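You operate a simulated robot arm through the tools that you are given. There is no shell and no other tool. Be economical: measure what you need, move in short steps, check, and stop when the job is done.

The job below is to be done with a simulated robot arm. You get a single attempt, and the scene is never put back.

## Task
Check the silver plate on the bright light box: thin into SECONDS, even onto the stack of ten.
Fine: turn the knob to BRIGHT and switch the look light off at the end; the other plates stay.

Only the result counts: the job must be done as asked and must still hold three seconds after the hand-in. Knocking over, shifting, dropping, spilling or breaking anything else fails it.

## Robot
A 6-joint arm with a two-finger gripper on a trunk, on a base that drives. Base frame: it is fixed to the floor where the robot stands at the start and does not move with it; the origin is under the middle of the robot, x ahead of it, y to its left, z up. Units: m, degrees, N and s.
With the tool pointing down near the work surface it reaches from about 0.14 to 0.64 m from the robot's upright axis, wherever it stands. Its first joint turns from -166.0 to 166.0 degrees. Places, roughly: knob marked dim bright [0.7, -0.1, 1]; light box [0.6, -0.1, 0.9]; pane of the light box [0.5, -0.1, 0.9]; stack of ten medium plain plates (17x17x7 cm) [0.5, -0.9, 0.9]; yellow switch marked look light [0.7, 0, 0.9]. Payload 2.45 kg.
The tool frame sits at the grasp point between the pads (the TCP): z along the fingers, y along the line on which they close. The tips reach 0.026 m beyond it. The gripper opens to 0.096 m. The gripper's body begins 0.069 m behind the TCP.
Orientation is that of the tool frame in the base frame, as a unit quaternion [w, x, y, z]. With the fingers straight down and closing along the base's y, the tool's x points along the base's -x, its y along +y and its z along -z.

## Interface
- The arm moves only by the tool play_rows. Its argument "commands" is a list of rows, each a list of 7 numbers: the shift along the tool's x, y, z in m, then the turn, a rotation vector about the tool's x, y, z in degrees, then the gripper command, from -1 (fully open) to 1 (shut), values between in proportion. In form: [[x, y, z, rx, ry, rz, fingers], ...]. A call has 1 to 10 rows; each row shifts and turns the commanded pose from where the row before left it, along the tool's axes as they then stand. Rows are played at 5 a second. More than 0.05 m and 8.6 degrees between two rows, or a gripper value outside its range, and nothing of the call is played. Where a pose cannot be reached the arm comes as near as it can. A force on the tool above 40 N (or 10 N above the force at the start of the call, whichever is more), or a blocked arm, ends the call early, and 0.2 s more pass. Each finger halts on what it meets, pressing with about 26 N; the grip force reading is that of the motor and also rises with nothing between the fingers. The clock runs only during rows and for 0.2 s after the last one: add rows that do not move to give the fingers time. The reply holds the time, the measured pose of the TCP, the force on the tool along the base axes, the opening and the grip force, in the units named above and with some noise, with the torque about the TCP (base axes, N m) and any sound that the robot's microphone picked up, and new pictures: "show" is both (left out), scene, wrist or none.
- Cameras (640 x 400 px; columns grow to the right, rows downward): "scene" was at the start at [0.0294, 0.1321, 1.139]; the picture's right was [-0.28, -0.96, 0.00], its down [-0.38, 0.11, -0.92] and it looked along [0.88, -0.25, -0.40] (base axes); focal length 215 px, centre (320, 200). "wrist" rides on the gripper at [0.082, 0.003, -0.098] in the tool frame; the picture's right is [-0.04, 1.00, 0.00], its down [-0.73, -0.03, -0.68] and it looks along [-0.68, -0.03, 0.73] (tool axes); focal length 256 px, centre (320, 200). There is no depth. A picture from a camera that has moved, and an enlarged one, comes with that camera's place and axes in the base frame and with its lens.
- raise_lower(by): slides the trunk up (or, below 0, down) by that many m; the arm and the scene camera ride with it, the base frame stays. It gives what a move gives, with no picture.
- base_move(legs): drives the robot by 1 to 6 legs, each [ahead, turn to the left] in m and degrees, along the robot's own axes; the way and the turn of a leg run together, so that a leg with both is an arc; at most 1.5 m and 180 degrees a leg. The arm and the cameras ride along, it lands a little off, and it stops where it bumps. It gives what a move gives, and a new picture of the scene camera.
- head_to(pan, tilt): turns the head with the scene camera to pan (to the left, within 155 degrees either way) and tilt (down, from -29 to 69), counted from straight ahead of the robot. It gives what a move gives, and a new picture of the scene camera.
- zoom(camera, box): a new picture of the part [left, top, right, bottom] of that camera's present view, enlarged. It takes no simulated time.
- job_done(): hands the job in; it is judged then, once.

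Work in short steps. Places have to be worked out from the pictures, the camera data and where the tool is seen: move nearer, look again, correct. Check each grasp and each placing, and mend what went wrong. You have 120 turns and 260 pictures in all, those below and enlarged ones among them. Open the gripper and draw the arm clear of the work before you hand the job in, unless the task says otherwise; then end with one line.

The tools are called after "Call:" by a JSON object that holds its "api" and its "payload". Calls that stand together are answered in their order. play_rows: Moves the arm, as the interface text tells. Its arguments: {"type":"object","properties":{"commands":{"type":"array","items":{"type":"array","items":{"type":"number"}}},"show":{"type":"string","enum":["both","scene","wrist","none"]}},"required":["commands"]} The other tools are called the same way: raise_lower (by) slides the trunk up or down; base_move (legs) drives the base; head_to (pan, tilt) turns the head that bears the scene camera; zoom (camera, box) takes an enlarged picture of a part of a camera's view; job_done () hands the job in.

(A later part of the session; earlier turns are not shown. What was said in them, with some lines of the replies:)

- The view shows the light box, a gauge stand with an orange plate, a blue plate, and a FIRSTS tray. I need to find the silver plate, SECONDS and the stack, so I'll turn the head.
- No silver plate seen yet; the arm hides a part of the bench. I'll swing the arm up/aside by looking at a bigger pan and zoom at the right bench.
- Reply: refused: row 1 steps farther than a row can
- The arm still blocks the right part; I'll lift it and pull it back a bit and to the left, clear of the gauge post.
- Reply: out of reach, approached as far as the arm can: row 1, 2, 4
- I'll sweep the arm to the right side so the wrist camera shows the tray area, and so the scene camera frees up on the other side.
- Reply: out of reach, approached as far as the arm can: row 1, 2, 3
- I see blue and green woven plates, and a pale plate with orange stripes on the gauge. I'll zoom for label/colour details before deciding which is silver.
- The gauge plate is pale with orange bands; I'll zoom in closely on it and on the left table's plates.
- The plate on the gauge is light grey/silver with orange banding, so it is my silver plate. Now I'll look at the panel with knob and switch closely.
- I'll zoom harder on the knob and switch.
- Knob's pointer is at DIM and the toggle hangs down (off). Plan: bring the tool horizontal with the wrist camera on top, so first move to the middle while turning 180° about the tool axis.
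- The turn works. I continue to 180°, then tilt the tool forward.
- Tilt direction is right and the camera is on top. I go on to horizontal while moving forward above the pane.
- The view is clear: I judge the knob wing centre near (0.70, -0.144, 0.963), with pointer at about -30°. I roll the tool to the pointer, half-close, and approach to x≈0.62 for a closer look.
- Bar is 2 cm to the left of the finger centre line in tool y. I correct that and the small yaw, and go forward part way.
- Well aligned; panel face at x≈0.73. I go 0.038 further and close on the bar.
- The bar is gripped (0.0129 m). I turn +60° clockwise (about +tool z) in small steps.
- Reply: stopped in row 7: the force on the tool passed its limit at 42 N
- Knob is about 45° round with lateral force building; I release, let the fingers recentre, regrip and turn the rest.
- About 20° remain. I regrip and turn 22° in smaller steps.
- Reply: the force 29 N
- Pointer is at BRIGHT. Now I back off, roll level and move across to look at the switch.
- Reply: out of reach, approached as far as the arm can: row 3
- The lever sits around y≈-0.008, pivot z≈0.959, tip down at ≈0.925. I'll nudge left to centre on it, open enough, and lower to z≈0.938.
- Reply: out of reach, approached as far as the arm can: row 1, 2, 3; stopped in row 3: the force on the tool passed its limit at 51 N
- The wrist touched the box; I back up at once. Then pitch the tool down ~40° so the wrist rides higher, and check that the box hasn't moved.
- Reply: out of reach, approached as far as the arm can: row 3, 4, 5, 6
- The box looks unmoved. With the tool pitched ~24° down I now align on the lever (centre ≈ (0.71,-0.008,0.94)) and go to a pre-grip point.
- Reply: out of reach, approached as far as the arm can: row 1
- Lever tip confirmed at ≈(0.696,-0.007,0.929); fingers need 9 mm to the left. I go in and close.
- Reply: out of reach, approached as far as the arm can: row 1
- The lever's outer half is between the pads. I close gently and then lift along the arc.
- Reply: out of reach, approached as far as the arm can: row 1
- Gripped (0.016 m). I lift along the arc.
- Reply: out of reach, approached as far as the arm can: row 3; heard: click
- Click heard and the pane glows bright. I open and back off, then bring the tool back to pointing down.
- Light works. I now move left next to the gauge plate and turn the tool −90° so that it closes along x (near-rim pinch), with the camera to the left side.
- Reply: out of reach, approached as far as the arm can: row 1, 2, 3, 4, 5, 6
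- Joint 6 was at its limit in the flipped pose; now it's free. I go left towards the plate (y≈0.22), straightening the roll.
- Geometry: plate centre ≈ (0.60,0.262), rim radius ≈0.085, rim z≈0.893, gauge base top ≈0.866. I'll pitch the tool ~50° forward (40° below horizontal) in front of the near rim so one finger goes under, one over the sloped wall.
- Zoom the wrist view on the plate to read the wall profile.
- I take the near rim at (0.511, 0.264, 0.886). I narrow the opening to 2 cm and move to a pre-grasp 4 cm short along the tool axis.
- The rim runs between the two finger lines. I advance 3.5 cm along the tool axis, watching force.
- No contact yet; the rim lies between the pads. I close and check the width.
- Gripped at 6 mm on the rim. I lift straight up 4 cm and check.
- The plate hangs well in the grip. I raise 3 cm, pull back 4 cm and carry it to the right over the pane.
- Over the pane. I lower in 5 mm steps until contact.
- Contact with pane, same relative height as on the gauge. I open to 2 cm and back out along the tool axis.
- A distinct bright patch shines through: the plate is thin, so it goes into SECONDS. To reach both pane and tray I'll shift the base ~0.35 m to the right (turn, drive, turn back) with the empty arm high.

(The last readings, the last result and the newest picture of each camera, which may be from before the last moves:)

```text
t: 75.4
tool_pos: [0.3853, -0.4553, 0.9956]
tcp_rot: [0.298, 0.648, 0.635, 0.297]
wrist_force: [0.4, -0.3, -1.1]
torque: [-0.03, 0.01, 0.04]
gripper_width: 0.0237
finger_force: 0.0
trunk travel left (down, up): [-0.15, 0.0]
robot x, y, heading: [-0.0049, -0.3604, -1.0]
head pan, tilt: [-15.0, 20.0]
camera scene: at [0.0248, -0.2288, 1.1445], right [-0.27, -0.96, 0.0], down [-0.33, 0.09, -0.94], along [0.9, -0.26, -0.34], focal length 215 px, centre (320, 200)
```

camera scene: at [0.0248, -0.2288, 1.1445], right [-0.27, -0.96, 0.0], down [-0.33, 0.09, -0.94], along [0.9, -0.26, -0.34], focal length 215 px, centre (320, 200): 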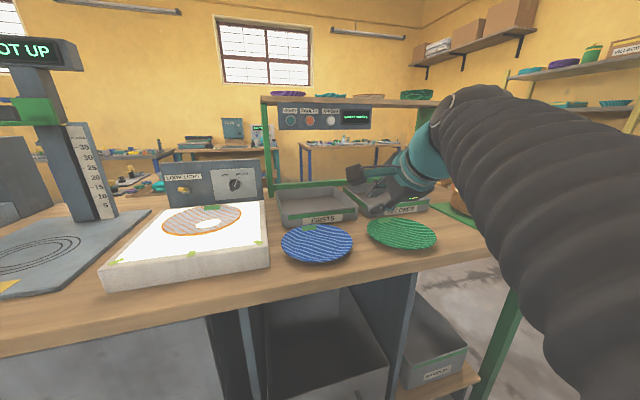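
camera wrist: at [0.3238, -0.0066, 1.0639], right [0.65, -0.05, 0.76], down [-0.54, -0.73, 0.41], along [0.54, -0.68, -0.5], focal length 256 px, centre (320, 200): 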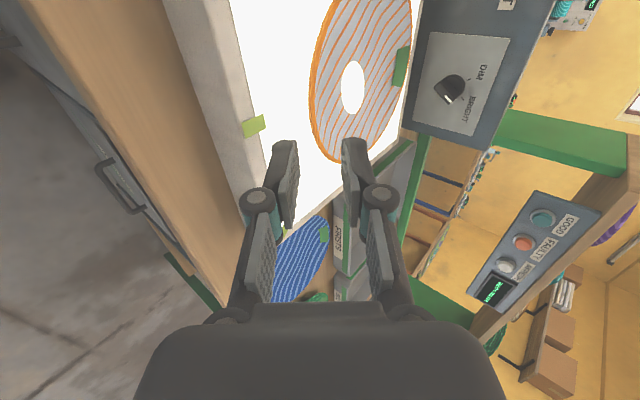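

Arrived at y≈-0.36. I move the arm left to the plate's pre-grasp (y≈-0.09) again and look.

Call:
{"api": "play_rows", "payload": {"commands": [[0.046, 0, 0, 0, 0, 0, 0.5], [0.046, 0, 0, 0, 0, 0, 0.5], [0.046, 0, 0, 0, 0, 0, 0.5], [0.046, 0, 0, 0, 0, 0, 0.5], [0.046, 0, 0, 0, 0, 0, 0.5], [0.046, 0, 0, 0, 0, 0, 0.5], [0.046, 0, 0, 0, 0, 0, 0.5], [0.044, 0, 0, 0, 0, 0, 0.5], [0, 0, 0, 0, 0, 0, 0.58]], "show": "both"}}

Call:
{"api": "zoom", "payload": {"camera": "wrist", "box": [250, 0, 450, 140]}}

Call:
{"api": "head_to", "payload": {"pan": -40, "tilt": 25}}

```text
t: 77.4
tool_pos: [0.3937, -0.0873, 1.0001]
tcp_rot: [0.297, 0.648, 0.635, 0.298]
wrist_force: [0.4, -0.5, 0.6]
torque: [0.05, -0.04, -0.01]
gripper_width: 0.0202
finger_force: 0.1
trunk travel left (down, up): [-0.15, 0.0]
robot x, y, heading: [-0.007, -0.3617, -0.9]
head pan, tilt: [-15.0, 20.0]
camera scene: at [0.0248, -0.2287, 1.1445], right [-0.27, -0.96, 0.0], down [-0.33, 0.09, -0.94], along [0.9, -0.26, -0.34], focal length 215 px, centre (320, 200)
camera wrist: at [0.3226, -0.005, 1.0683], right [0.64, -0.06, 0.76], down [-0.55, -0.73, 0.41], along [0.53, -0.68, -0.5], focal length 256 px, centre (320, 200)
```

scene: 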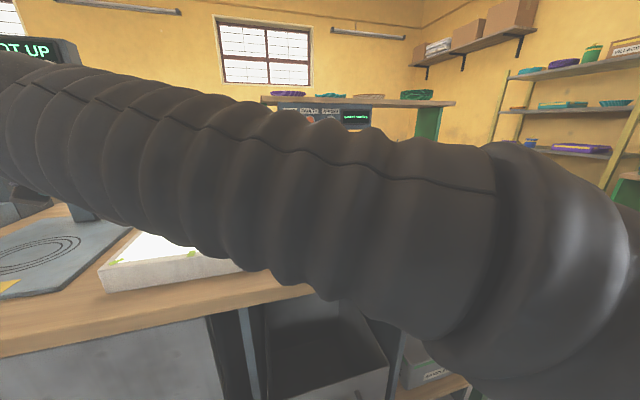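
wrist: 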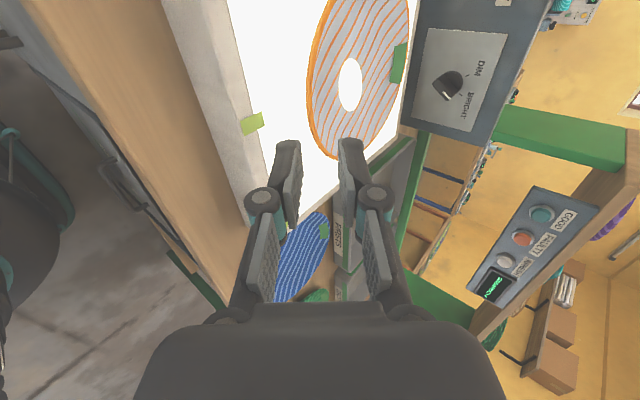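

```text
2.86 times, centred on (350, 70) of wrist
camera zoom: at [0.3226, -0.005, 1.0683], right [0.64, -0.06, 0.76], down [-0.55, -0.73, 0.41], along [0.53, -0.68, -0.5], focal length 731 px, centre (234, 571)
```

zoom: 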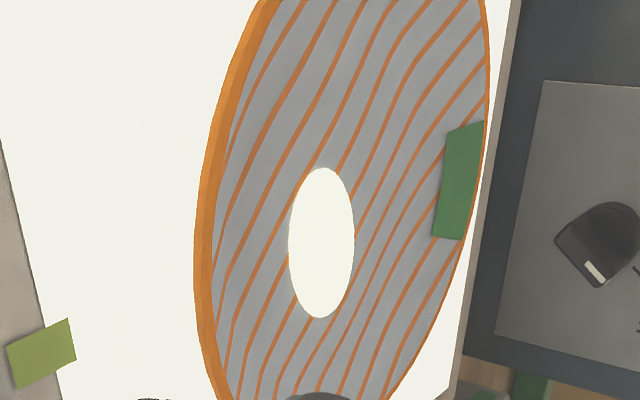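

```text
t: 78.3
tool_pos: [0.3927, -0.0895, 1.0002]
tcp_rot: [0.298, 0.648, 0.636, 0.297]
wrist_force: [0.2, 0.1, -0.2]
torque: [0.02, 0.0, 0.04]
gripper_width: 0.0204
finger_force: 0.1
trunk travel left (down, up): [-0.15, 0.0]
robot x, y, heading: [-0.0098, -0.3611, -1.1]
head pan, tilt: [-40.0, 25.0]
camera scene: at [0.005, -0.2635, 1.1365], right [-0.65, -0.76, 0.0], down [-0.32, 0.28, -0.91], along [0.69, -0.59, -0.42], focal length 215 px, centre (320, 200)
```

scene: 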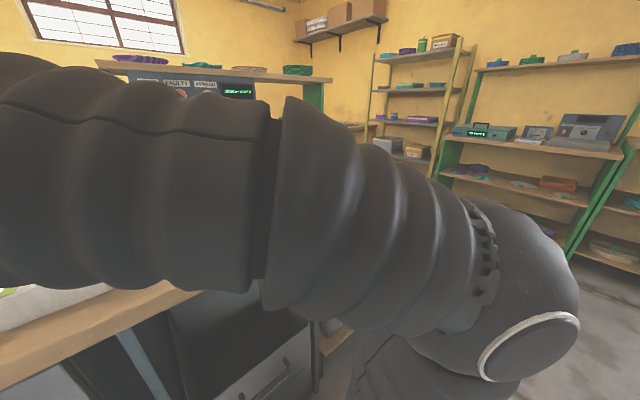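

The spot is unchanged. I re-approach the same grip point and close.

Call:
{"api": "play_rows", "payload": {"commands": [[0, -0.001, 0.03, 0, 0, 0, 0.58], [0, 0, 0.025, 0, 0, 0, 0.58], [0, 0, 0.015, 0, 0, 0, 0.58], [0, 0, 0.014, 0, 0, 0, 0.58], [0, 0, 0, 0, 0, 0, 0.8], [0, 0, 0, 0, 0, 0, 1], [0, 0, 0, 0, 0, 0, 1], [0, 0, 0, 0, 0, 0, 1]], "show": "wrist"}}

```text
t: 80.1
tool_pos: [0.4559, -0.0904, 0.9433]
tcp_rot: [0.298, 0.648, 0.635, 0.297]
wrist_force: [0.8, -0.1, 1.4]
torque: [0.06, -0.24, -0.01]
gripper_width: 0.0058
finger_force: 26.2
trunk travel left (down, up): [-0.15, 0.0]
robot x, y, heading: [-0.0096, -0.3605, -1.2]
head pan, tilt: [-40.0, 25.0]
camera wrist: at [0.3853, -0.0067, 1.0121], right [0.64, -0.06, 0.76], down [-0.55, -0.73, 0.41], along [0.53, -0.68, -0.5], focal length 256 px, centre (320, 200)
```

wrist: 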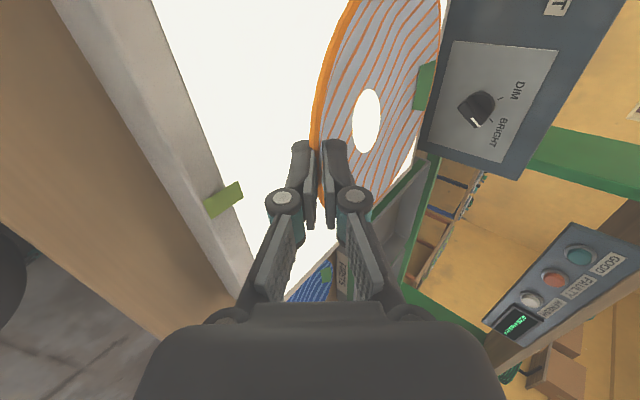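

Gripped. I lift 6 cm and carry right to about y=-0.4 to view the trays.

Call:
{"api": "play_rows", "payload": {"commands": [[0, 0.0115, -0.0097, 0, 0, 0, 1], [0, 0.0115, -0.0097, 0, 0, 0, 1], [0, 0.0115, -0.0097, 0, 0, 0, 1], [-0.02, 0.0077, -0.0065, 0, 0, 0, 1], [-0.045, 0, 0, 0, 0, 0, 1], [-0.045, 0, 0, 0, 0, 0, 1], [-0.045, 0, 0, 0, 0, 0, 1], [-0.045, 0, 0, 0, 0, 0, 1], [-0.045, 0, 0, 0, 0, 0, 1], [-0.045, 0, 0, 0, 0, 0, 1]], "show": "both"}}

```text
t: 82.3
tool_pos: [0.4503, -0.3803, 0.9964]
tcp_rot: [0.297, 0.647, 0.635, 0.298]
wrist_force: [-0.2, 0.3, -0.1]
torque: [0.01, 0.02, 0.01]
gripper_width: 0.0058
finger_force: 26.2
trunk travel left (down, up): [-0.15, 0.0]
robot x, y, heading: [-0.0083, -0.3577, -0.9]
head pan, tilt: [-40.0, 25.0]
camera scene: at [0.0049, -0.2635, 1.1364], right [-0.65, -0.76, 0.0], down [-0.32, 0.28, -0.91], along [0.69, -0.59, -0.42], focal length 215 px, centre (320, 200)
camera wrist: at [0.3801, -0.2977, 1.0648], right [0.64, -0.06, 0.76], down [-0.55, -0.73, 0.41], along [0.53, -0.68, -0.5], focal length 256 px, centre (320, 200)
```

scene: 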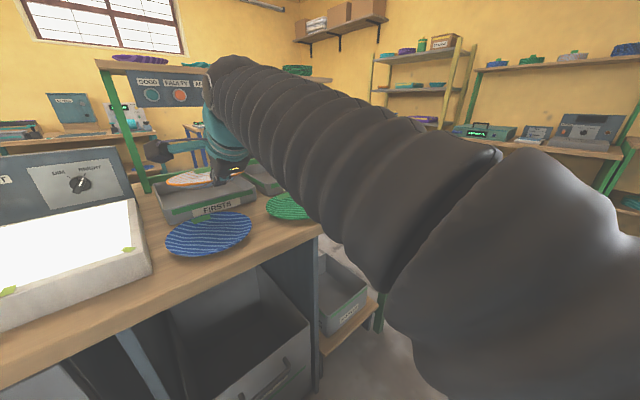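
wrist: 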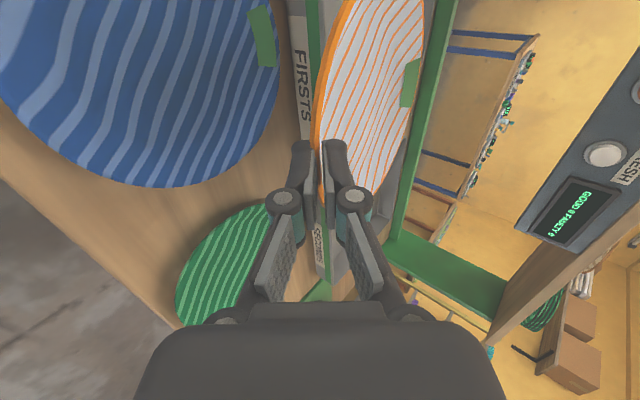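

Trays: SECONDS estimated y -0.52..-0.76, x 0.57..0.83, rim z≈0.89. I bring the plate above it gradually and look.

Call:
{"api": "play_rows", "payload": {"commands": [[-0.042, 0, 0, 0, 0, 0, 1], [-0.042, 0, 0, 0, 0, 0, 1], [-0.042, 0.0122, 0.0145, 0, 0, 0, 1], [-0.042, 0.0122, 0.0145, 0, 0, 0, 1], [-0.042, 0.0122, 0.0145, 0, 0, 0, 1], [-0.042, 0.0122, 0.0145, 0, 0, 0, 1], [0, 0.0122, 0.0145, 0, 0, 0, 1], [0, 0.0122, 0.0145, 0, 0, 0, 1], [0, 0, 0, 0, 0, 0, 1]], "show": "both"}}

Call:
{"api": "zoom", "payload": {"camera": "scene", "box": [140, 120, 360, 250]}}

```text
t: 84.3
tool_pos: [0.5607, -0.636, 0.9954]
tcp_rot: [0.298, 0.647, 0.635, 0.299]
wrist_force: [0.0, 0.3, -0.9]
torque: [0.0, 0.03, 0.01]
gripper_width: 0.0059
finger_force: 26.4
trunk travel left (down, up): [-0.15, 0.0]
robot x, y, heading: [-0.0094, -0.3651, -0.9]
head pan, tilt: [-40.0, 25.0]
camera scene: at [0.0049, -0.2637, 1.1364], right [-0.65, -0.76, 0.0], down [-0.32, 0.28, -0.91], along [0.69, -0.59, -0.42], focal length 215 px, centre (320, 200)
camera wrist: at [0.4913, -0.5523, 1.0641], right [0.64, -0.06, 0.76], down [-0.55, -0.73, 0.41], along [0.53, -0.68, -0.5], focal length 256 px, centre (320, 200)
```

scene: 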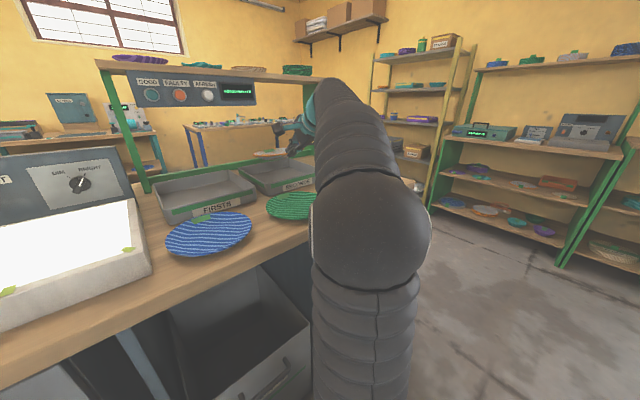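
wrist: 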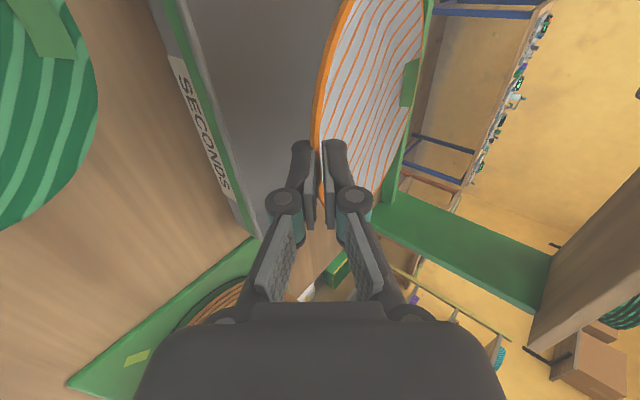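

```text
2.91 times, centred on (250, 185) of scene
camera zoom: at [0.0049, -0.2637, 1.1364], right [-0.65, -0.76, 0.0], down [-0.32, 0.28, -0.91], along [0.69, -0.59, -0.42], focal length 626 px, centre (524, 244)
```

zoom: 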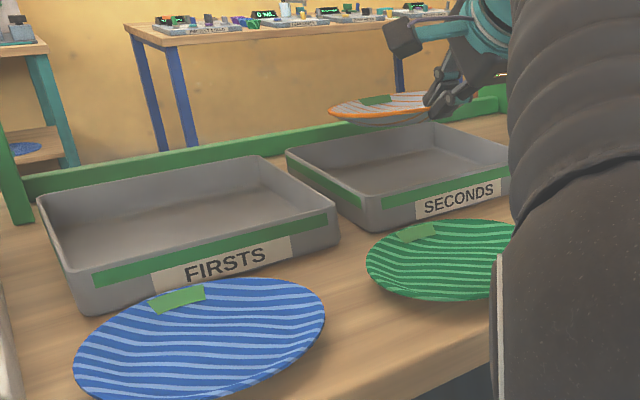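

SECONDS tray spans x 0.575–0.85, y -0.54..-0.78. I move to TCP (0.613,-0.66), then lower part way.

Call:
{"api": "play_rows", "payload": {"commands": [[-0.012, 0.0167, 0.02, 0, 0, 0, 1], [-0.012, 0.0167, 0.02, 0, 0, 0, 1], [0, 0, 0, 0, 0, 0, 1], [0, -0.0115, 0.0097, 0, 0, 0, 1], [0, -0.0115, 0.0097, 0, 0, 0, 1], [0, -0.0115, 0.0097, 0, 0, 0, 1], [0, 0, 0, 0, 0, 0, 1]], "show": "both"}}

Call:
{"api": "zoom", "payload": {"camera": "scene", "box": [140, 120, 360, 250]}}

```text
t: 85.9
tool_pos: [0.6125, -0.6611, 0.9486]
tcp_rot: [0.297, 0.648, 0.635, 0.299]
wrist_force: [0.0, -0.1, -0.6]
torque: [0.02, 0.0, -0.03]
gripper_width: 0.0061
finger_force: 25.9
trunk travel left (down, up): [-0.15, 0.0]
robot x, y, heading: [-0.0085, -0.3594, -0.8]
head pan, tilt: [-40.0, 25.0]
camera scene: at [0.005, -0.2638, 1.1365], right [-0.65, -0.76, 0.0], down [-0.32, 0.28, -0.91], along [0.69, -0.59, -0.42], focal length 215 px, centre (320, 200)
camera wrist: at [0.5418, -0.5765, 1.0168], right [0.64, -0.06, 0.76], down [-0.55, -0.73, 0.41], along [0.53, -0.68, -0.5], focal length 256 px, centre (320, 200)
```

scene: 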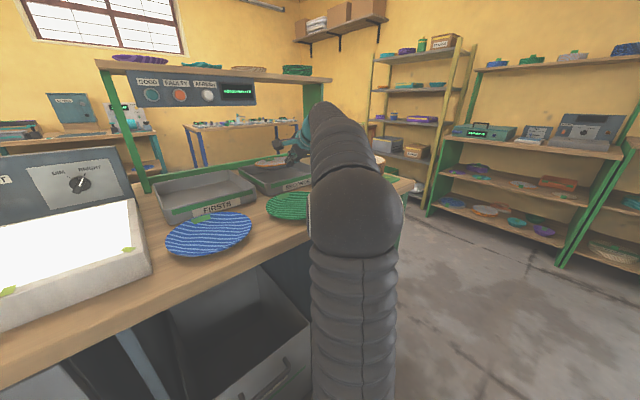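
wrist: 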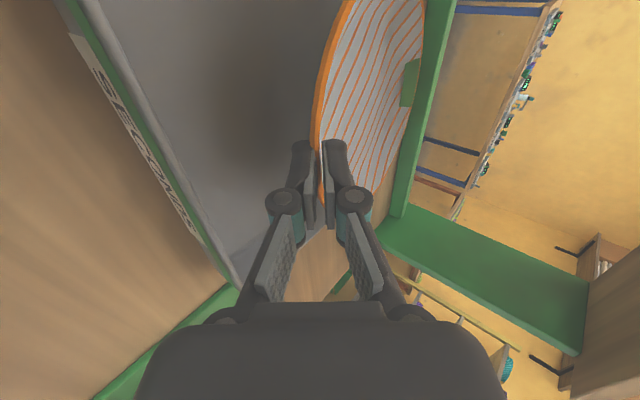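

```text
2.91 times, centred on (250, 185) of scene
camera zoom: at [0.005, -0.2638, 1.1365], right [-0.65, -0.76, 0.0], down [-0.32, 0.28, -0.91], along [0.69, -0.59, -0.42], focal length 626 px, centre (524, 244)
```

zoom: 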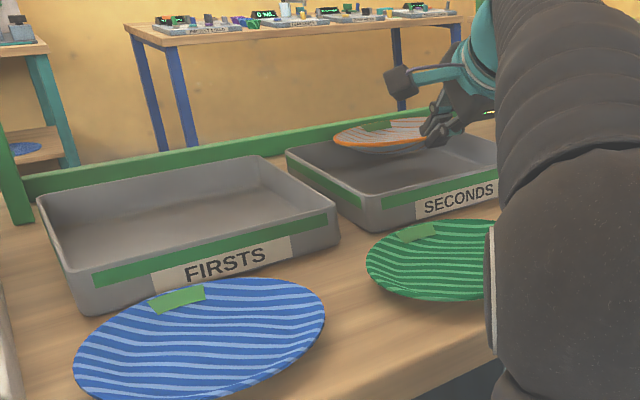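

The plate hangs inside the tray outline. I lower further in small steps until touch.

Call:
{"api": "play_rows", "payload": {"commands": [[0, -0.0092, 0.0078, 0, 0, 0, 1], [0, -0.0077, 0.0065, 0, 0, 0, 1], [0, -0.0077, 0.0065, 0, 0, 0, 1], [0, -0.0038, 0.0032, 0, 0, 0, 1], [0, -0.0023, 0.0019, 0, 0, 0, 1], [0, 0, 0, 0, 0, 0, 1]], "show": "both"}}

Call:
{"api": "zoom", "payload": {"camera": "scene", "box": [230, 130, 330, 200]}}

```text
t: 87.3
tool_pos: [0.612, -0.6583, 0.9082]
tcp_rot: [0.298, 0.647, 0.635, 0.298]
wrist_force: [0.8, -0.6, 0.0]
torque: [0.01, -0.04, 0.0]
gripper_width: 0.0061
finger_force: 26.3
trunk travel left (down, up): [-0.15, 0.0]
robot x, y, heading: [-0.0106, -0.3647, -0.9]
head pan, tilt: [-40.0, 25.0]
camera scene: at [0.0049, -0.2637, 1.1365], right [-0.65, -0.76, 0.0], down [-0.32, 0.28, -0.91], along [0.69, -0.59, -0.42], focal length 215 px, centre (320, 200)
camera wrist: at [0.5418, -0.5751, 0.9759], right [0.64, -0.06, 0.76], down [-0.55, -0.73, 0.41], along [0.53, -0.68, -0.5], focal length 256 px, centre (320, 200)
```

scene: 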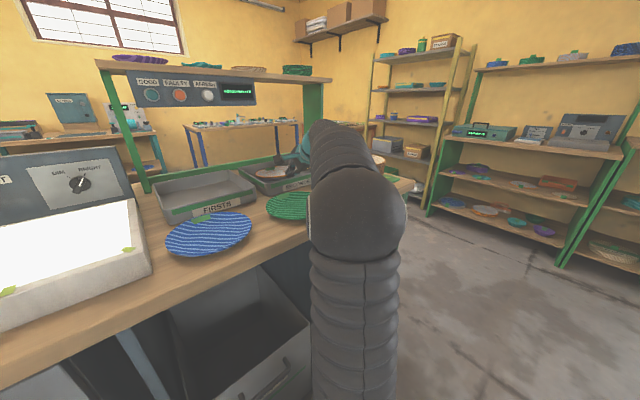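
wrist: 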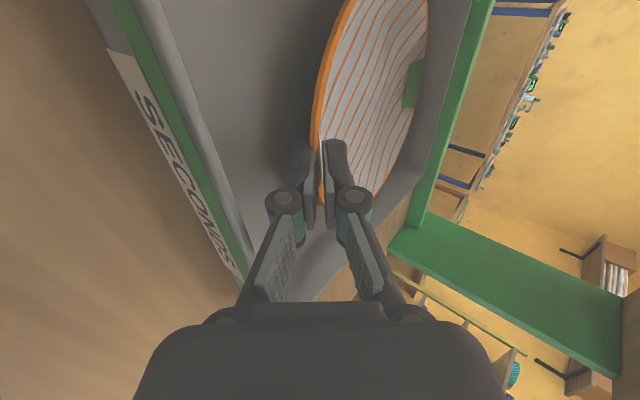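

```text
5.71 times, centred on (280, 165) of scene
camera zoom: at [0.0049, -0.2637, 1.1365], right [-0.65, -0.76, 0.0], down [-0.32, 0.28, -0.91], along [0.69, -0.59, -0.42], focal length 1230 px, centre (549, 400)
```

zoom: 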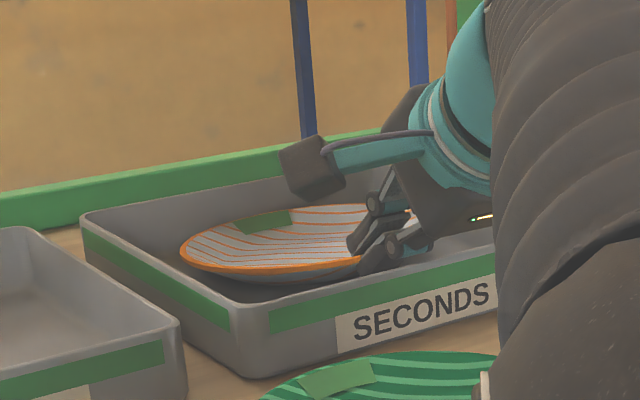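

Inside the tray, near the floor. I lower 12 mm more in 3 mm steps.

Call:
{"api": "play_rows", "payload": {"commands": [[0, -0.0023, 0.0019, 0, 0, 0, 1], [0, -0.0023, 0.0019, 0, 0, 0, 1], [0, -0.0023, 0.0019, 0, 0, 0, 1], [0, -0.0023, 0.0019, 0, 0, 0, 1], [0, 0, 0, 0, 0, 0, 1]], "show": "wrist"}}

```text
t: 88.5
tool_pos: [0.6117, -0.657, 0.8987]
tcp_rot: [0.3, 0.647, 0.635, 0.298]
wrist_force: [6.2, -4.2, 19.9]
torque: [0.09, 0.62, 0.06]
gripper_width: 0.0059
finger_force: 25.6
trunk travel left (down, up): [-0.15, 0.0]
robot x, y, heading: [-0.0067, -0.3609, -1.2]
head pan, tilt: [-40.0, 25.0]
camera wrist: at [0.5417, -0.5741, 0.9667], right [0.64, -0.06, 0.77], down [-0.55, -0.73, 0.41], along [0.53, -0.68, -0.5], focal length 256 px, centre (320, 200)
```

wrist: 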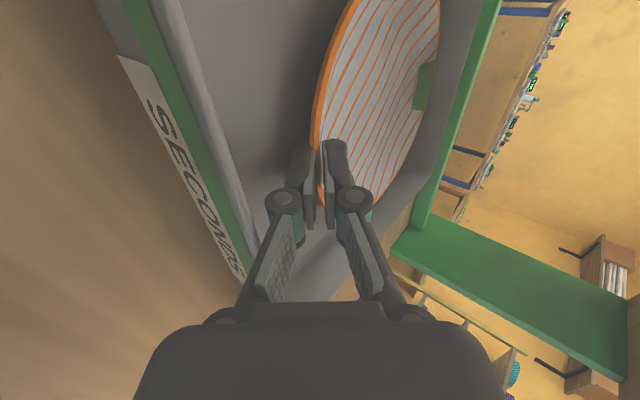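

20 N with a lever 3 cm behind the TCP: the finger knuckle touches the tray wall. I rise 5 mm and release there; the plate is only millimetres above the floor.

Call:
{"api": "play_rows", "payload": {"commands": [[0, 0.0038, -0.0032, 0, 0, 0, 1], [0, 0, 0, 0, 0, 0, 1]], "show": "none"}}

Call:
{"api": "play_rows", "payload": {"commands": [[0, 0, 0, 0, 0, 0, 0.9], [0, 0, 0, 0, 0, 0, 0.75], [0, 0.004, 0, 0, 0, 0, 0.6], [0, 0.002, 0, 0, 0, 0, 0.5], [0, 0, 0, 0, 0, 0, 0.5]], "show": "both"}}

Call:
{"api": "zoom", "payload": {"camera": "scene", "box": [230, 130, 330, 200]}}

```text
t: 89.1
tool_pos: [0.6127, -0.6576, 0.9013]
tcp_rot: [0.296, 0.648, 0.636, 0.297]
wrist_force: [0.3, 0.6, 1.4]
torque: [0.02, -0.09, 0.01]
gripper_width: 0.0057
finger_force: 25.3
trunk travel left (down, up): [-0.15, 0.0]
robot x, y, heading: [-0.0052, -0.3617, -1.0]
head pan, tilt: [-40.0, 25.0]
```

```text
t: 90.3
tool_pos: [0.6168, -0.6578, 0.9048]
tcp_rot: [0.296, 0.648, 0.636, 0.298]
wrist_force: [-1.1, 0.0, 0.7]
torque: [0.0, 0.02, -0.02]
gripper_width: 0.0242
finger_force: 0.0
trunk travel left (down, up): [-0.15, 0.0]
robot x, y, heading: [-0.0071, -0.3582, -0.9]
head pan, tilt: [-40.0, 25.0]
camera scene: at [0.005, -0.2638, 1.1364], right [-0.65, -0.76, 0.0], down [-0.32, 0.28, -0.91], along [0.69, -0.59, -0.42], focal length 215 px, centre (320, 200)
camera wrist: at [0.5464, -0.5749, 0.9739], right [0.65, -0.06, 0.76], down [-0.55, -0.73, 0.41], along [0.53, -0.68, -0.5], focal length 256 px, centre (320, 200)
```

scene: 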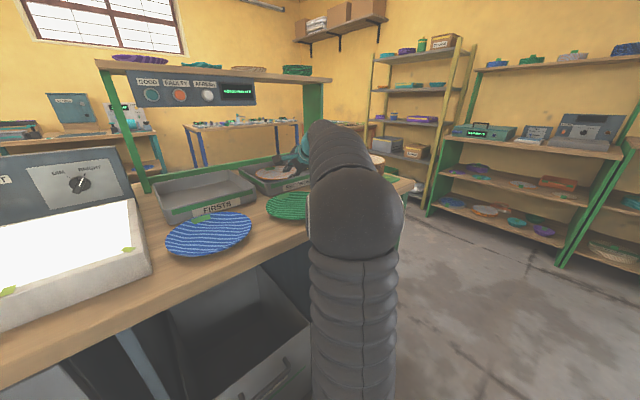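
wrist: 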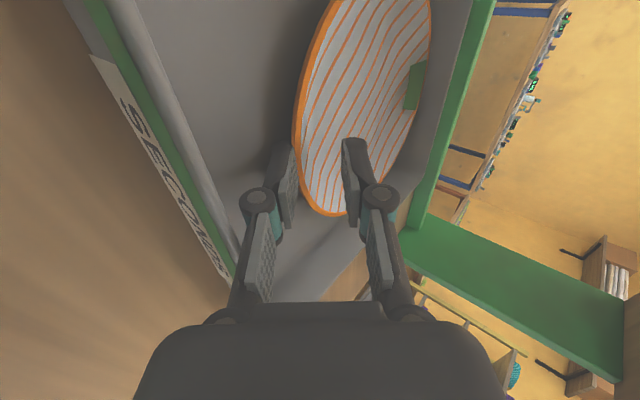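

```text
5.71 times, centred on (280, 165) of scene
camera zoom: at [0.005, -0.2638, 1.1364], right [-0.65, -0.76, 0.0], down [-0.32, 0.28, -0.91], along [0.69, -0.59, -0.42], focal length 1230 px, centre (549, 400)
```

zoom: 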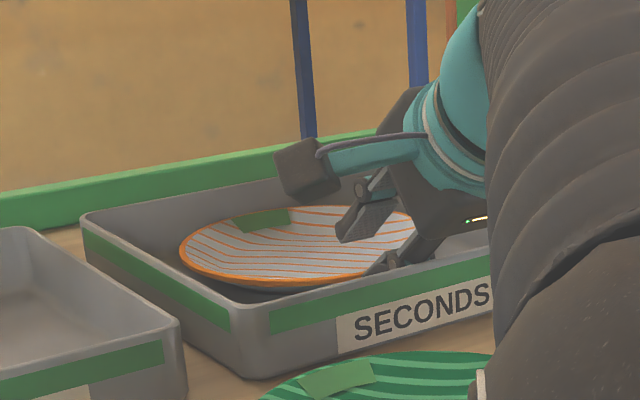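

The silver plate rests in SECONDS. I withdraw along the tool axis, then up and back.

Call:
{"api": "play_rows", "payload": {"commands": [[0, 0, -0.015, 0, 0, 0, 0.5], [0, 0, -0.03, 0, 0, 0, 0.5], [0, 0, -0.04, 0, 0, 0, 0.5], [0, 0, -0.04, 0, 0, 0, 0.5], [0.03, -0.01, -0.02, 0, 0, 0, 0.5], [0.045, -0.01, -0.012, 0, 0, 0, 0.5], [0.045, -0.01, -0.012, 0, 0, 0, 0.5], [0.045, -0.01, -0.012, 0, 0, 0, 0.5], [0.045, -0.01, -0.012, 0, 0, 0, 0.5]], "show": "wrist"}}

Call:
{"api": "zoom", "payload": {"camera": "scene", "box": [140, 120, 360, 250]}}

```text
t: 92.3
tool_pos: [0.4389, -0.4472, 0.9939]
tcp_rot: [0.297, 0.648, 0.635, 0.297]
wrist_force: [0.2, -0.8, -0.8]
torque: [0.03, -0.01, 0.01]
gripper_width: 0.0237
finger_force: 0.0
trunk travel left (down, up): [-0.15, 0.0]
robot x, y, heading: [-0.0073, -0.3606, -0.8]
head pan, tilt: [-40.0, 25.0]
camera wrist: at [0.3687, -0.3639, 1.061], right [0.64, -0.06, 0.76], down [-0.55, -0.73, 0.41], along [0.53, -0.68, -0.5], focal length 256 px, centre (320, 200)
```

wrist: 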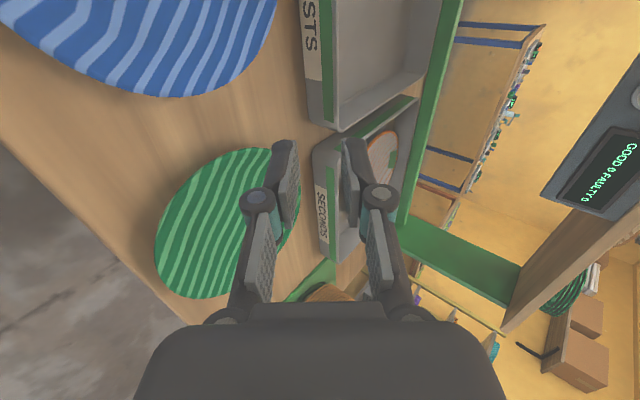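

```text
2.91 times, centred on (250, 185) of scene
camera zoom: at [0.0052, -0.2638, 1.1365], right [-0.65, -0.76, 0.0], down [-0.32, 0.28, -0.91], along [0.69, -0.59, -0.42], focal length 626 px, centre (524, 244)
```

zoom: 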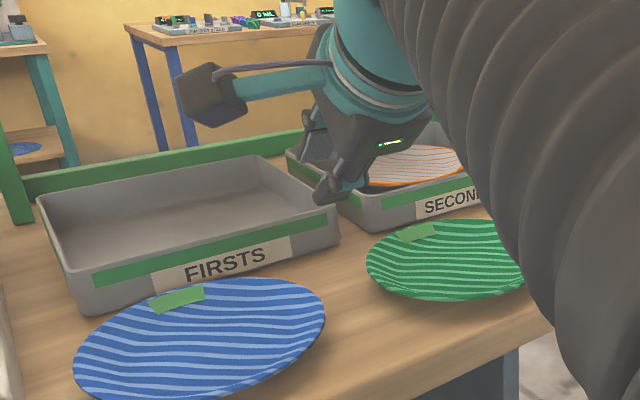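

Both fine. I now drive the base back left to y≈-0.1 (turn right, reverse, turn back).

Call:
{"api": "base_move", "payload": {"legs": [[0, -90], [-0.27, 0], [0, 91]]}}

Call:
{"api": "head_to", "payload": {"pan": -5, "tilt": 25}}

```text
t: 101.9
tool_pos: [0.4402, -0.1544, 0.9927]
tcp_rot: [0.289, 0.629, 0.654, 0.306]
wrist_force: [0.5, 0.1, 0.0]
torque: [0.04, -0.01, 0.01]
gripper_width: 0.0241
finger_force: 0.1
trunk travel left (down, up): [-0.15, 0.0]
robot x, y, heading: [-0.0097, -0.0923, 2.2]
head pan, tilt: [-40.0, 25.0]
camera scene: at [-0.0035, 0.0052, 1.1364], right [-0.61, -0.79, 0.0], down [-0.33, 0.26, -0.91], along [0.72, -0.55, -0.42], focal length 215 px, centre (320, 200)
```

scene: 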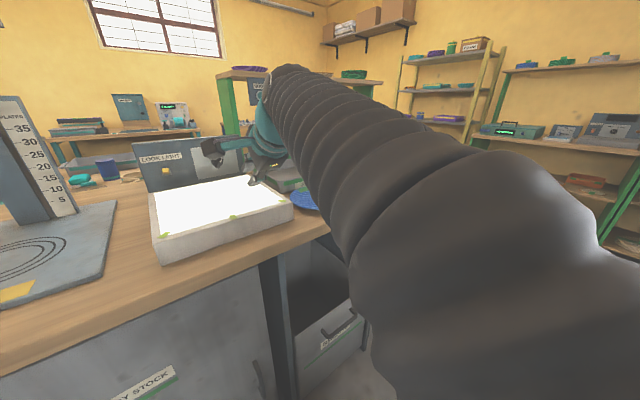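

```text
t: 102.9
tool_pos: [0.4399, -0.1541, 0.9925]
tcp_rot: [0.29, 0.629, 0.653, 0.306]
wrist_force: [0.4, 0.5, -0.3]
torque: [-0.01, 0.0, 0.02]
gripper_width: 0.0241
finger_force: 0.0
trunk travel left (down, up): [-0.15, 0.0]
robot x, y, heading: [-0.0119, -0.0944, 2.2]
head pan, tilt: [-5.0, 25.0]
camera scene: at [0.0156, 0.0571, 1.1364], right [-0.05, -1.0, 0.0], down [-0.42, 0.02, -0.91], along [0.91, -0.04, -0.42], focal length 215 px, centre (320, 200)
```

scene: 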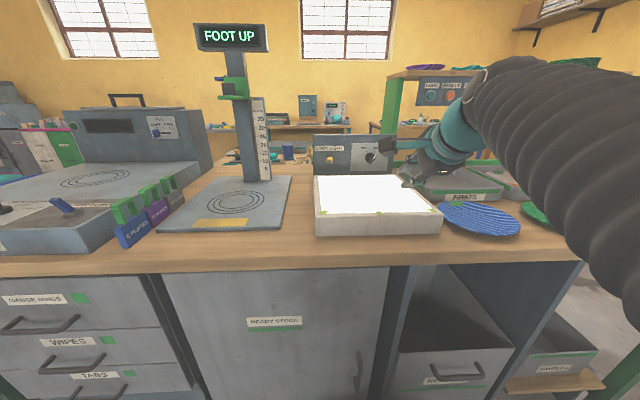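

The arm is beside the panel. Next: closed fingers, go up and left to in front of the lever (TCP ≈ (0.62,-0.012,1.02)) and look.

Call:
{"api": "play_rows", "payload": {"commands": [[0.0237, 0.0232, 0.0197, 0, 0, 0, 1], [0.0237, 0.0232, 0.0197, 0, 0, 0, 1], [0.0237, 0.0232, 0.0197, 0, 0, 0, 1], [0.0237, 0.0232, 0.0197, 0, 0, 0, 1], [0.0237, 0.0232, 0.0197, 0, 0, 0, 1], [0.0237, 0.0232, 0.0197, 0, 0, 0, 1], [0, 0, 0, 0, 0, 0, 1]], "show": "both"}}

Call:
{"api": "zoom", "payload": {"camera": "scene", "box": [290, 110, 410, 190]}}

```text
t: 104.5
tool_pos: [0.6153, -0.0053, 1.0249]
tcp_rot: [0.289, 0.63, 0.653, 0.306]
wrist_force: [0.6, 0.0, -0.3]
torque: [0.03, 0.01, 0.0]
gripper_width: 0.0
finger_force: 26.3
trunk travel left (down, up): [-0.15, 0.0]
robot x, y, heading: [-0.0099, -0.0931, 2.2]
head pan, tilt: [-5.0, 25.0]
camera scene: at [0.0156, 0.0572, 1.1364], right [-0.05, -1.0, 0.0], down [-0.42, 0.02, -0.91], along [0.91, -0.04, -0.42], focal length 215 px, centre (320, 200)
camera wrist: at [0.5408, 0.0737, 1.0931], right [0.65, -0.02, 0.76], down [-0.51, -0.76, 0.41], along [0.57, -0.65, -0.5], focal length 256 px, centre (320, 200)
```

scene: 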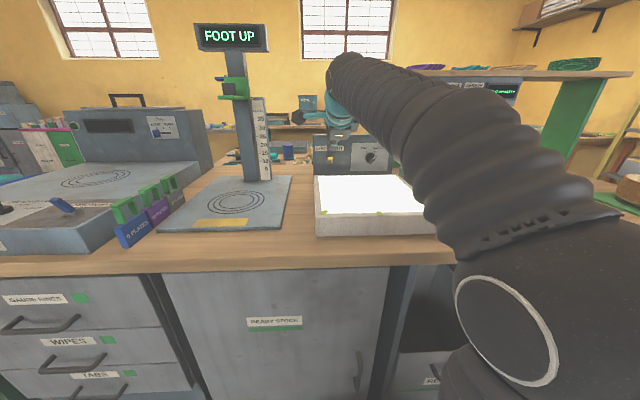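
wrist: 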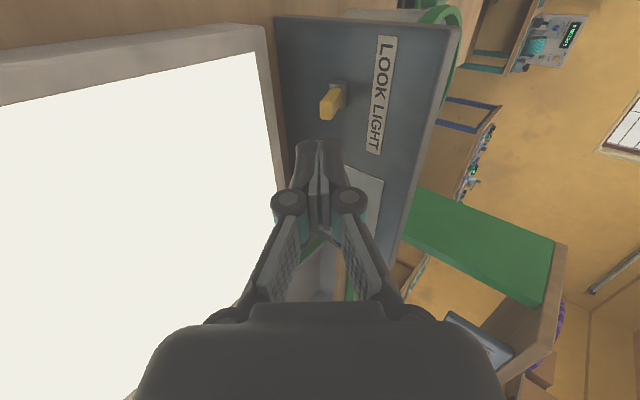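

```text
5.00 times, centred on (350, 150) of scene
camera zoom: at [0.0156, 0.0572, 1.1364], right [-0.05, -1.0, 0.0], down [-0.42, 0.02, -0.91], along [0.91, -0.04, -0.42], focal length 1077 px, centre (170, 450)
```

zoom: 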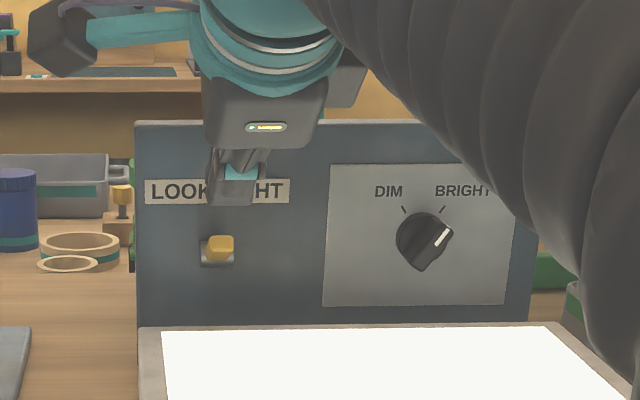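

Lever tip is at ≈(0.692,-0.005,0.97). I move the closed fingertips above it, then press down 5 cm in steps.

Call:
{"api": "play_rows", "payload": {"commands": [[0, 0.0125, 0.021, 0, 0, 0, 1], [0, 0.0125, 0.021, 0, 0, 0, 1], [0, 0.012, 0.021, 0, 0, 0, 1], [0, 0, 0, 0, 0, 0, 1]], "show": "wrist"}}

Call:
{"api": "zoom", "payload": {"camera": "wrist", "box": [240, 80, 440, 220]}}

```text
t: 105.5
tool_pos: [0.6871, -0.0029, 1.0115]
tcp_rot: [0.289, 0.629, 0.653, 0.306]
wrist_force: [1.2, 0.9, 0.6]
torque: [0.01, 0.01, -0.01]
gripper_width: 0.0
finger_force: 25.8
trunk travel left (down, up): [-0.15, 0.0]
robot x, y, heading: [-0.0072, -0.0931, 2.2]
head pan, tilt: [-5.0, 25.0]
camera wrist: at [0.6123, 0.0769, 1.0802], right [0.65, -0.02, 0.76], down [-0.51, -0.76, 0.41], along [0.57, -0.65, -0.5], focal length 256 px, centre (320, 200)
```

wrist: 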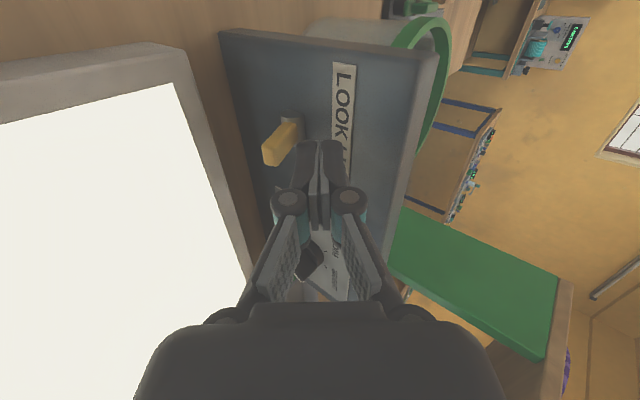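

```text
2.86 times, centred on (340, 150) of wrist
camera zoom: at [0.6123, 0.0769, 1.0802], right [0.65, -0.02, 0.76], down [-0.51, -0.76, 0.41], along [0.57, -0.65, -0.5], focal length 731 px, centre (263, 343)
```

zoom: 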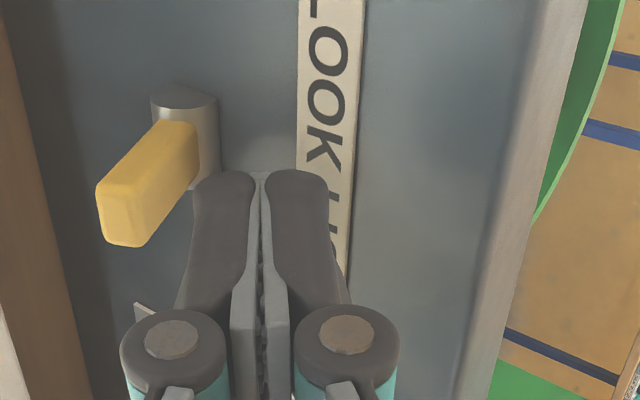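

The fingertips are above the lever. Pressing down.

Call:
{"api": "play_rows", "payload": {"commands": [[0, -0.0077, 0.0065, 0, 0, 0, 1], [0, -0.0077, 0.0065, 0, 0, 0, 1], [0, -0.0077, 0.0065, 0, 0, 0, 1], [0, -0.0077, 0.0065, 0, 0, 0, 1], [0, -0.0058, 0.0048, 0, 0, 0, 1], [0, 0, 0, 0, 0, 0, 1]], "show": "both"}}

```text
t: 106.9
tool_pos: [0.6864, -0.0015, 0.9619]
tcp_rot: [0.29, 0.63, 0.653, 0.305]
wrist_force: [-0.6, 0.2, 0.2]
torque: [-0.04, -0.02, 0.01]
gripper_width: 0.0
finger_force: 25.6
trunk travel left (down, up): [-0.15, 0.0]
robot x, y, heading: [-0.0083, -0.0972, 2.4]
head pan, tilt: [-5.0, 25.0]
heard: click
camera scene: at [0.0157, 0.0572, 1.1364], right [-0.05, -1.0, 0.0], down [-0.42, 0.02, -0.91], along [0.91, -0.04, -0.42], focal length 215 px, centre (320, 200)
camera wrist: at [0.6116, 0.0774, 1.0314], right [0.65, -0.02, 0.76], down [-0.51, -0.76, 0.41], along [0.57, -0.65, -0.5], focal length 256 px, centre (320, 200)
```

scene: 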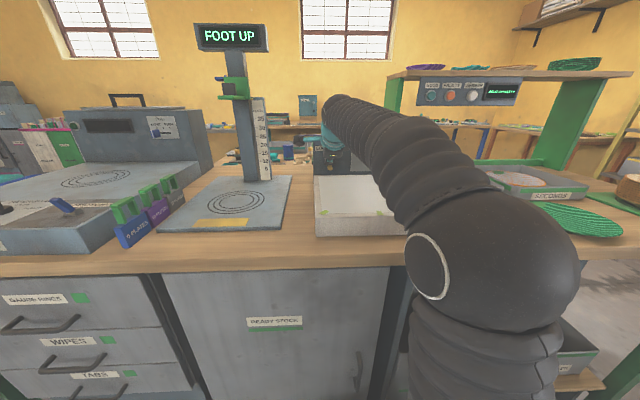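
wrist: 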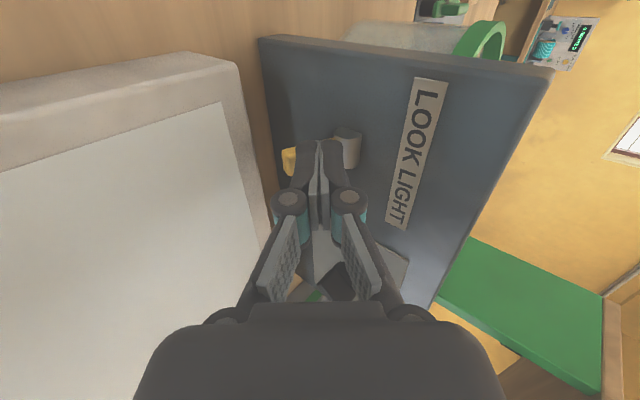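

Click, and the pane is dark: the light is off. I rise straight up first, then draw back with the gripper opening.

Call:
{"api": "play_rows", "payload": {"commands": [[0, 0.0153, -0.0129, 0, 0, 0, 1], [0, 0.0153, -0.0129, 0, 0, 0, 1], [0, 0, -0.03, 0, 0, 0, 1], [0, -0.015, -0.03, 0, 0, 0, 0.5], [0, -0.02, -0.03, 0, 0, 0, 0], [0, -0.02, -0.03, 0, 0, 0, -0.5], [-0.02, -0.02, -0.02, 0, 0, 0, -1], [-0.04, 0, 0, 0, 0, 0, -1], [0, 0, 0, 0, 0, 0, -1]], "show": "both"}}

Call:
{"api": "zoom", "payload": {"camera": "scene", "box": [290, 110, 410, 190]}}

Call:
{"api": "zoom", "payload": {"camera": "scene", "box": [400, 140, 640, 260]}}

```text
t: 108.9
tool_pos: [0.5335, -0.0682, 1.0335]
tcp_rot: [0.289, 0.63, 0.653, 0.307]
wrist_force: [-0.2, 0.1, 0.3]
torque: [-0.02, -0.02, 0.01]
gripper_width: 0.0961
finger_force: 0.1
trunk travel left (down, up): [-0.15, 0.0]
robot x, y, heading: [-0.0101, -0.0926, 2.5]
head pan, tilt: [-5.0, 25.0]
camera scene: at [0.0156, 0.0572, 1.1364], right [-0.05, -1.0, 0.0], down [-0.42, 0.02, -0.91], along [0.91, -0.04, -0.42], focal length 215 px, centre (320, 200)
camera wrist: at [0.4596, 0.0106, 1.1021], right [0.65, -0.02, 0.76], down [-0.51, -0.76, 0.41], along [0.57, -0.65, -0.5], focal length 256 px, centre (320, 200)
```

scene: 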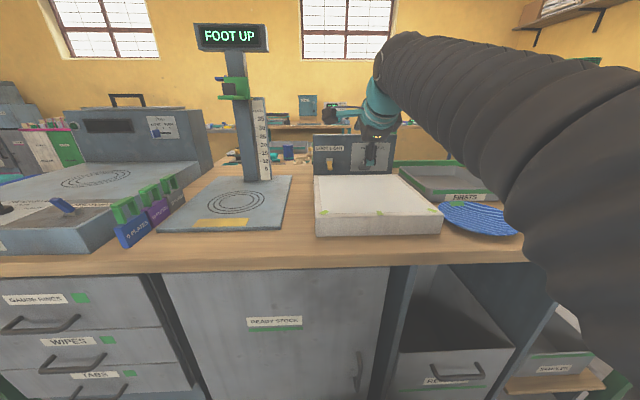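
wrist: 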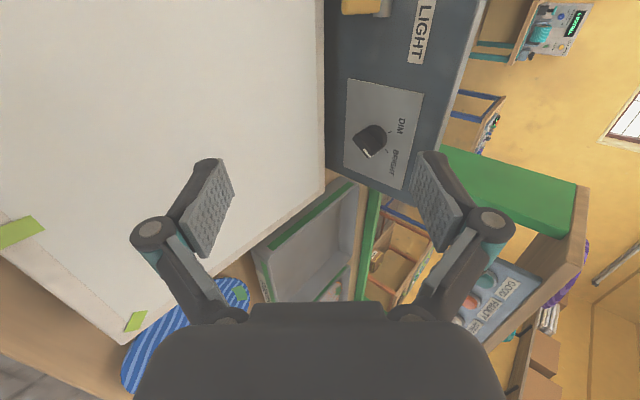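

```text
5.00 times, centred on (350, 150) of scene
camera zoom: at [0.0156, 0.0572, 1.1364], right [-0.05, -1.0, 0.0], down [-0.42, 0.02, -0.91], along [0.91, -0.04, -0.42], focal length 1077 px, centre (170, 450)
```

zoom: 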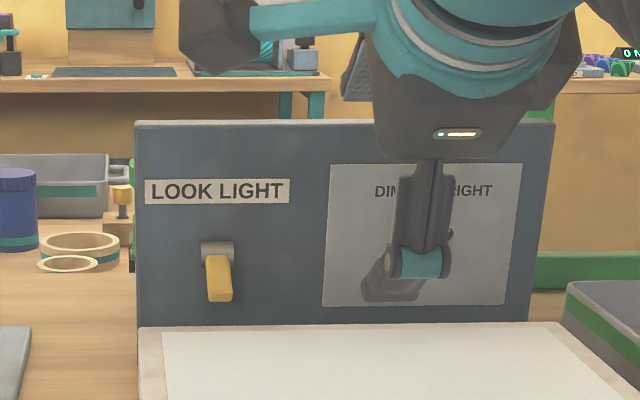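

```text
2.67 times, centred on (520, 200) of scene
camera zoom: at [0.0156, 0.0572, 1.1364], right [-0.05, -1.0, 0.0], down [-0.42, 0.02, -0.91], along [0.91, -0.04, -0.42], focal length 574 px, centre (-213, 200)
```

zoom: 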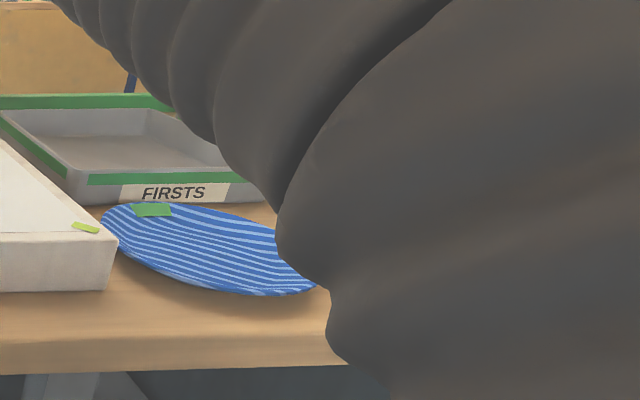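

Switch is down, the light off, the knob still on BRIGHT, and the plate was seen in SECONDS. I draw the arm back a bit more.

Call:
{"api": "play_rows", "payload": {"commands": [[0, -0.025, -0.03, 0, 0, 0, -1], [0, -0.025, -0.03, 0, 0, 0, -1], [0, -0.025, -0.03, 0, 0, 0, -1], [0, 0, 0, 0, 0, 0, -1]], "show": "both"}}

```text
t: 109.9
tool_pos: [0.4155, -0.0726, 1.0363]
tcp_rot: [0.289, 0.629, 0.654, 0.306]
wrist_force: [0.3, 1.0, 0.3]
torque: [-0.02, 0.0, -0.03]
gripper_width: 0.0961
finger_force: 0.1
trunk travel left (down, up): [-0.15, 0.0]
robot x, y, heading: [-0.0124, -0.0939, 2.1]
head pan, tilt: [-5.0, 25.0]
camera scene: at [0.0157, 0.0572, 1.1364], right [-0.05, -1.0, 0.0], down [-0.42, 0.02, -0.91], along [0.91, -0.04, -0.42], focal length 215 px, centre (320, 200)
camera wrist: at [0.3406, 0.0054, 1.1044], right [0.65, -0.02, 0.76], down [-0.51, -0.76, 0.41], along [0.57, -0.65, -0.5], focal length 256 px, centre (320, 200)
```

scene: 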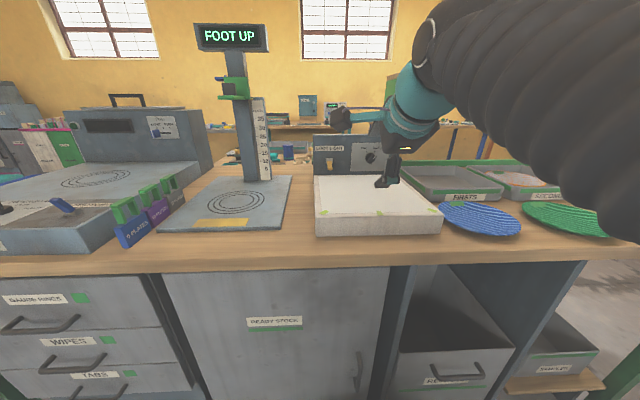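
wrist: 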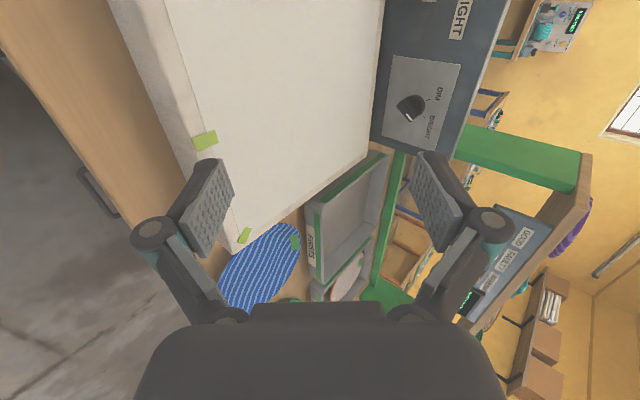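

Everything is in place: plate in SECONDS, other plates untouched, light off, arm clear with open gripper. Handing in.

Call:
{"api": "job_done", "payload": {}}

```text
The job is handed in.
```

The silver plate showed a bright thin patch on the light box, so I put it in SECONDS; the knob is at BRIGHT, the look light is off, and the other plates were left where they were.
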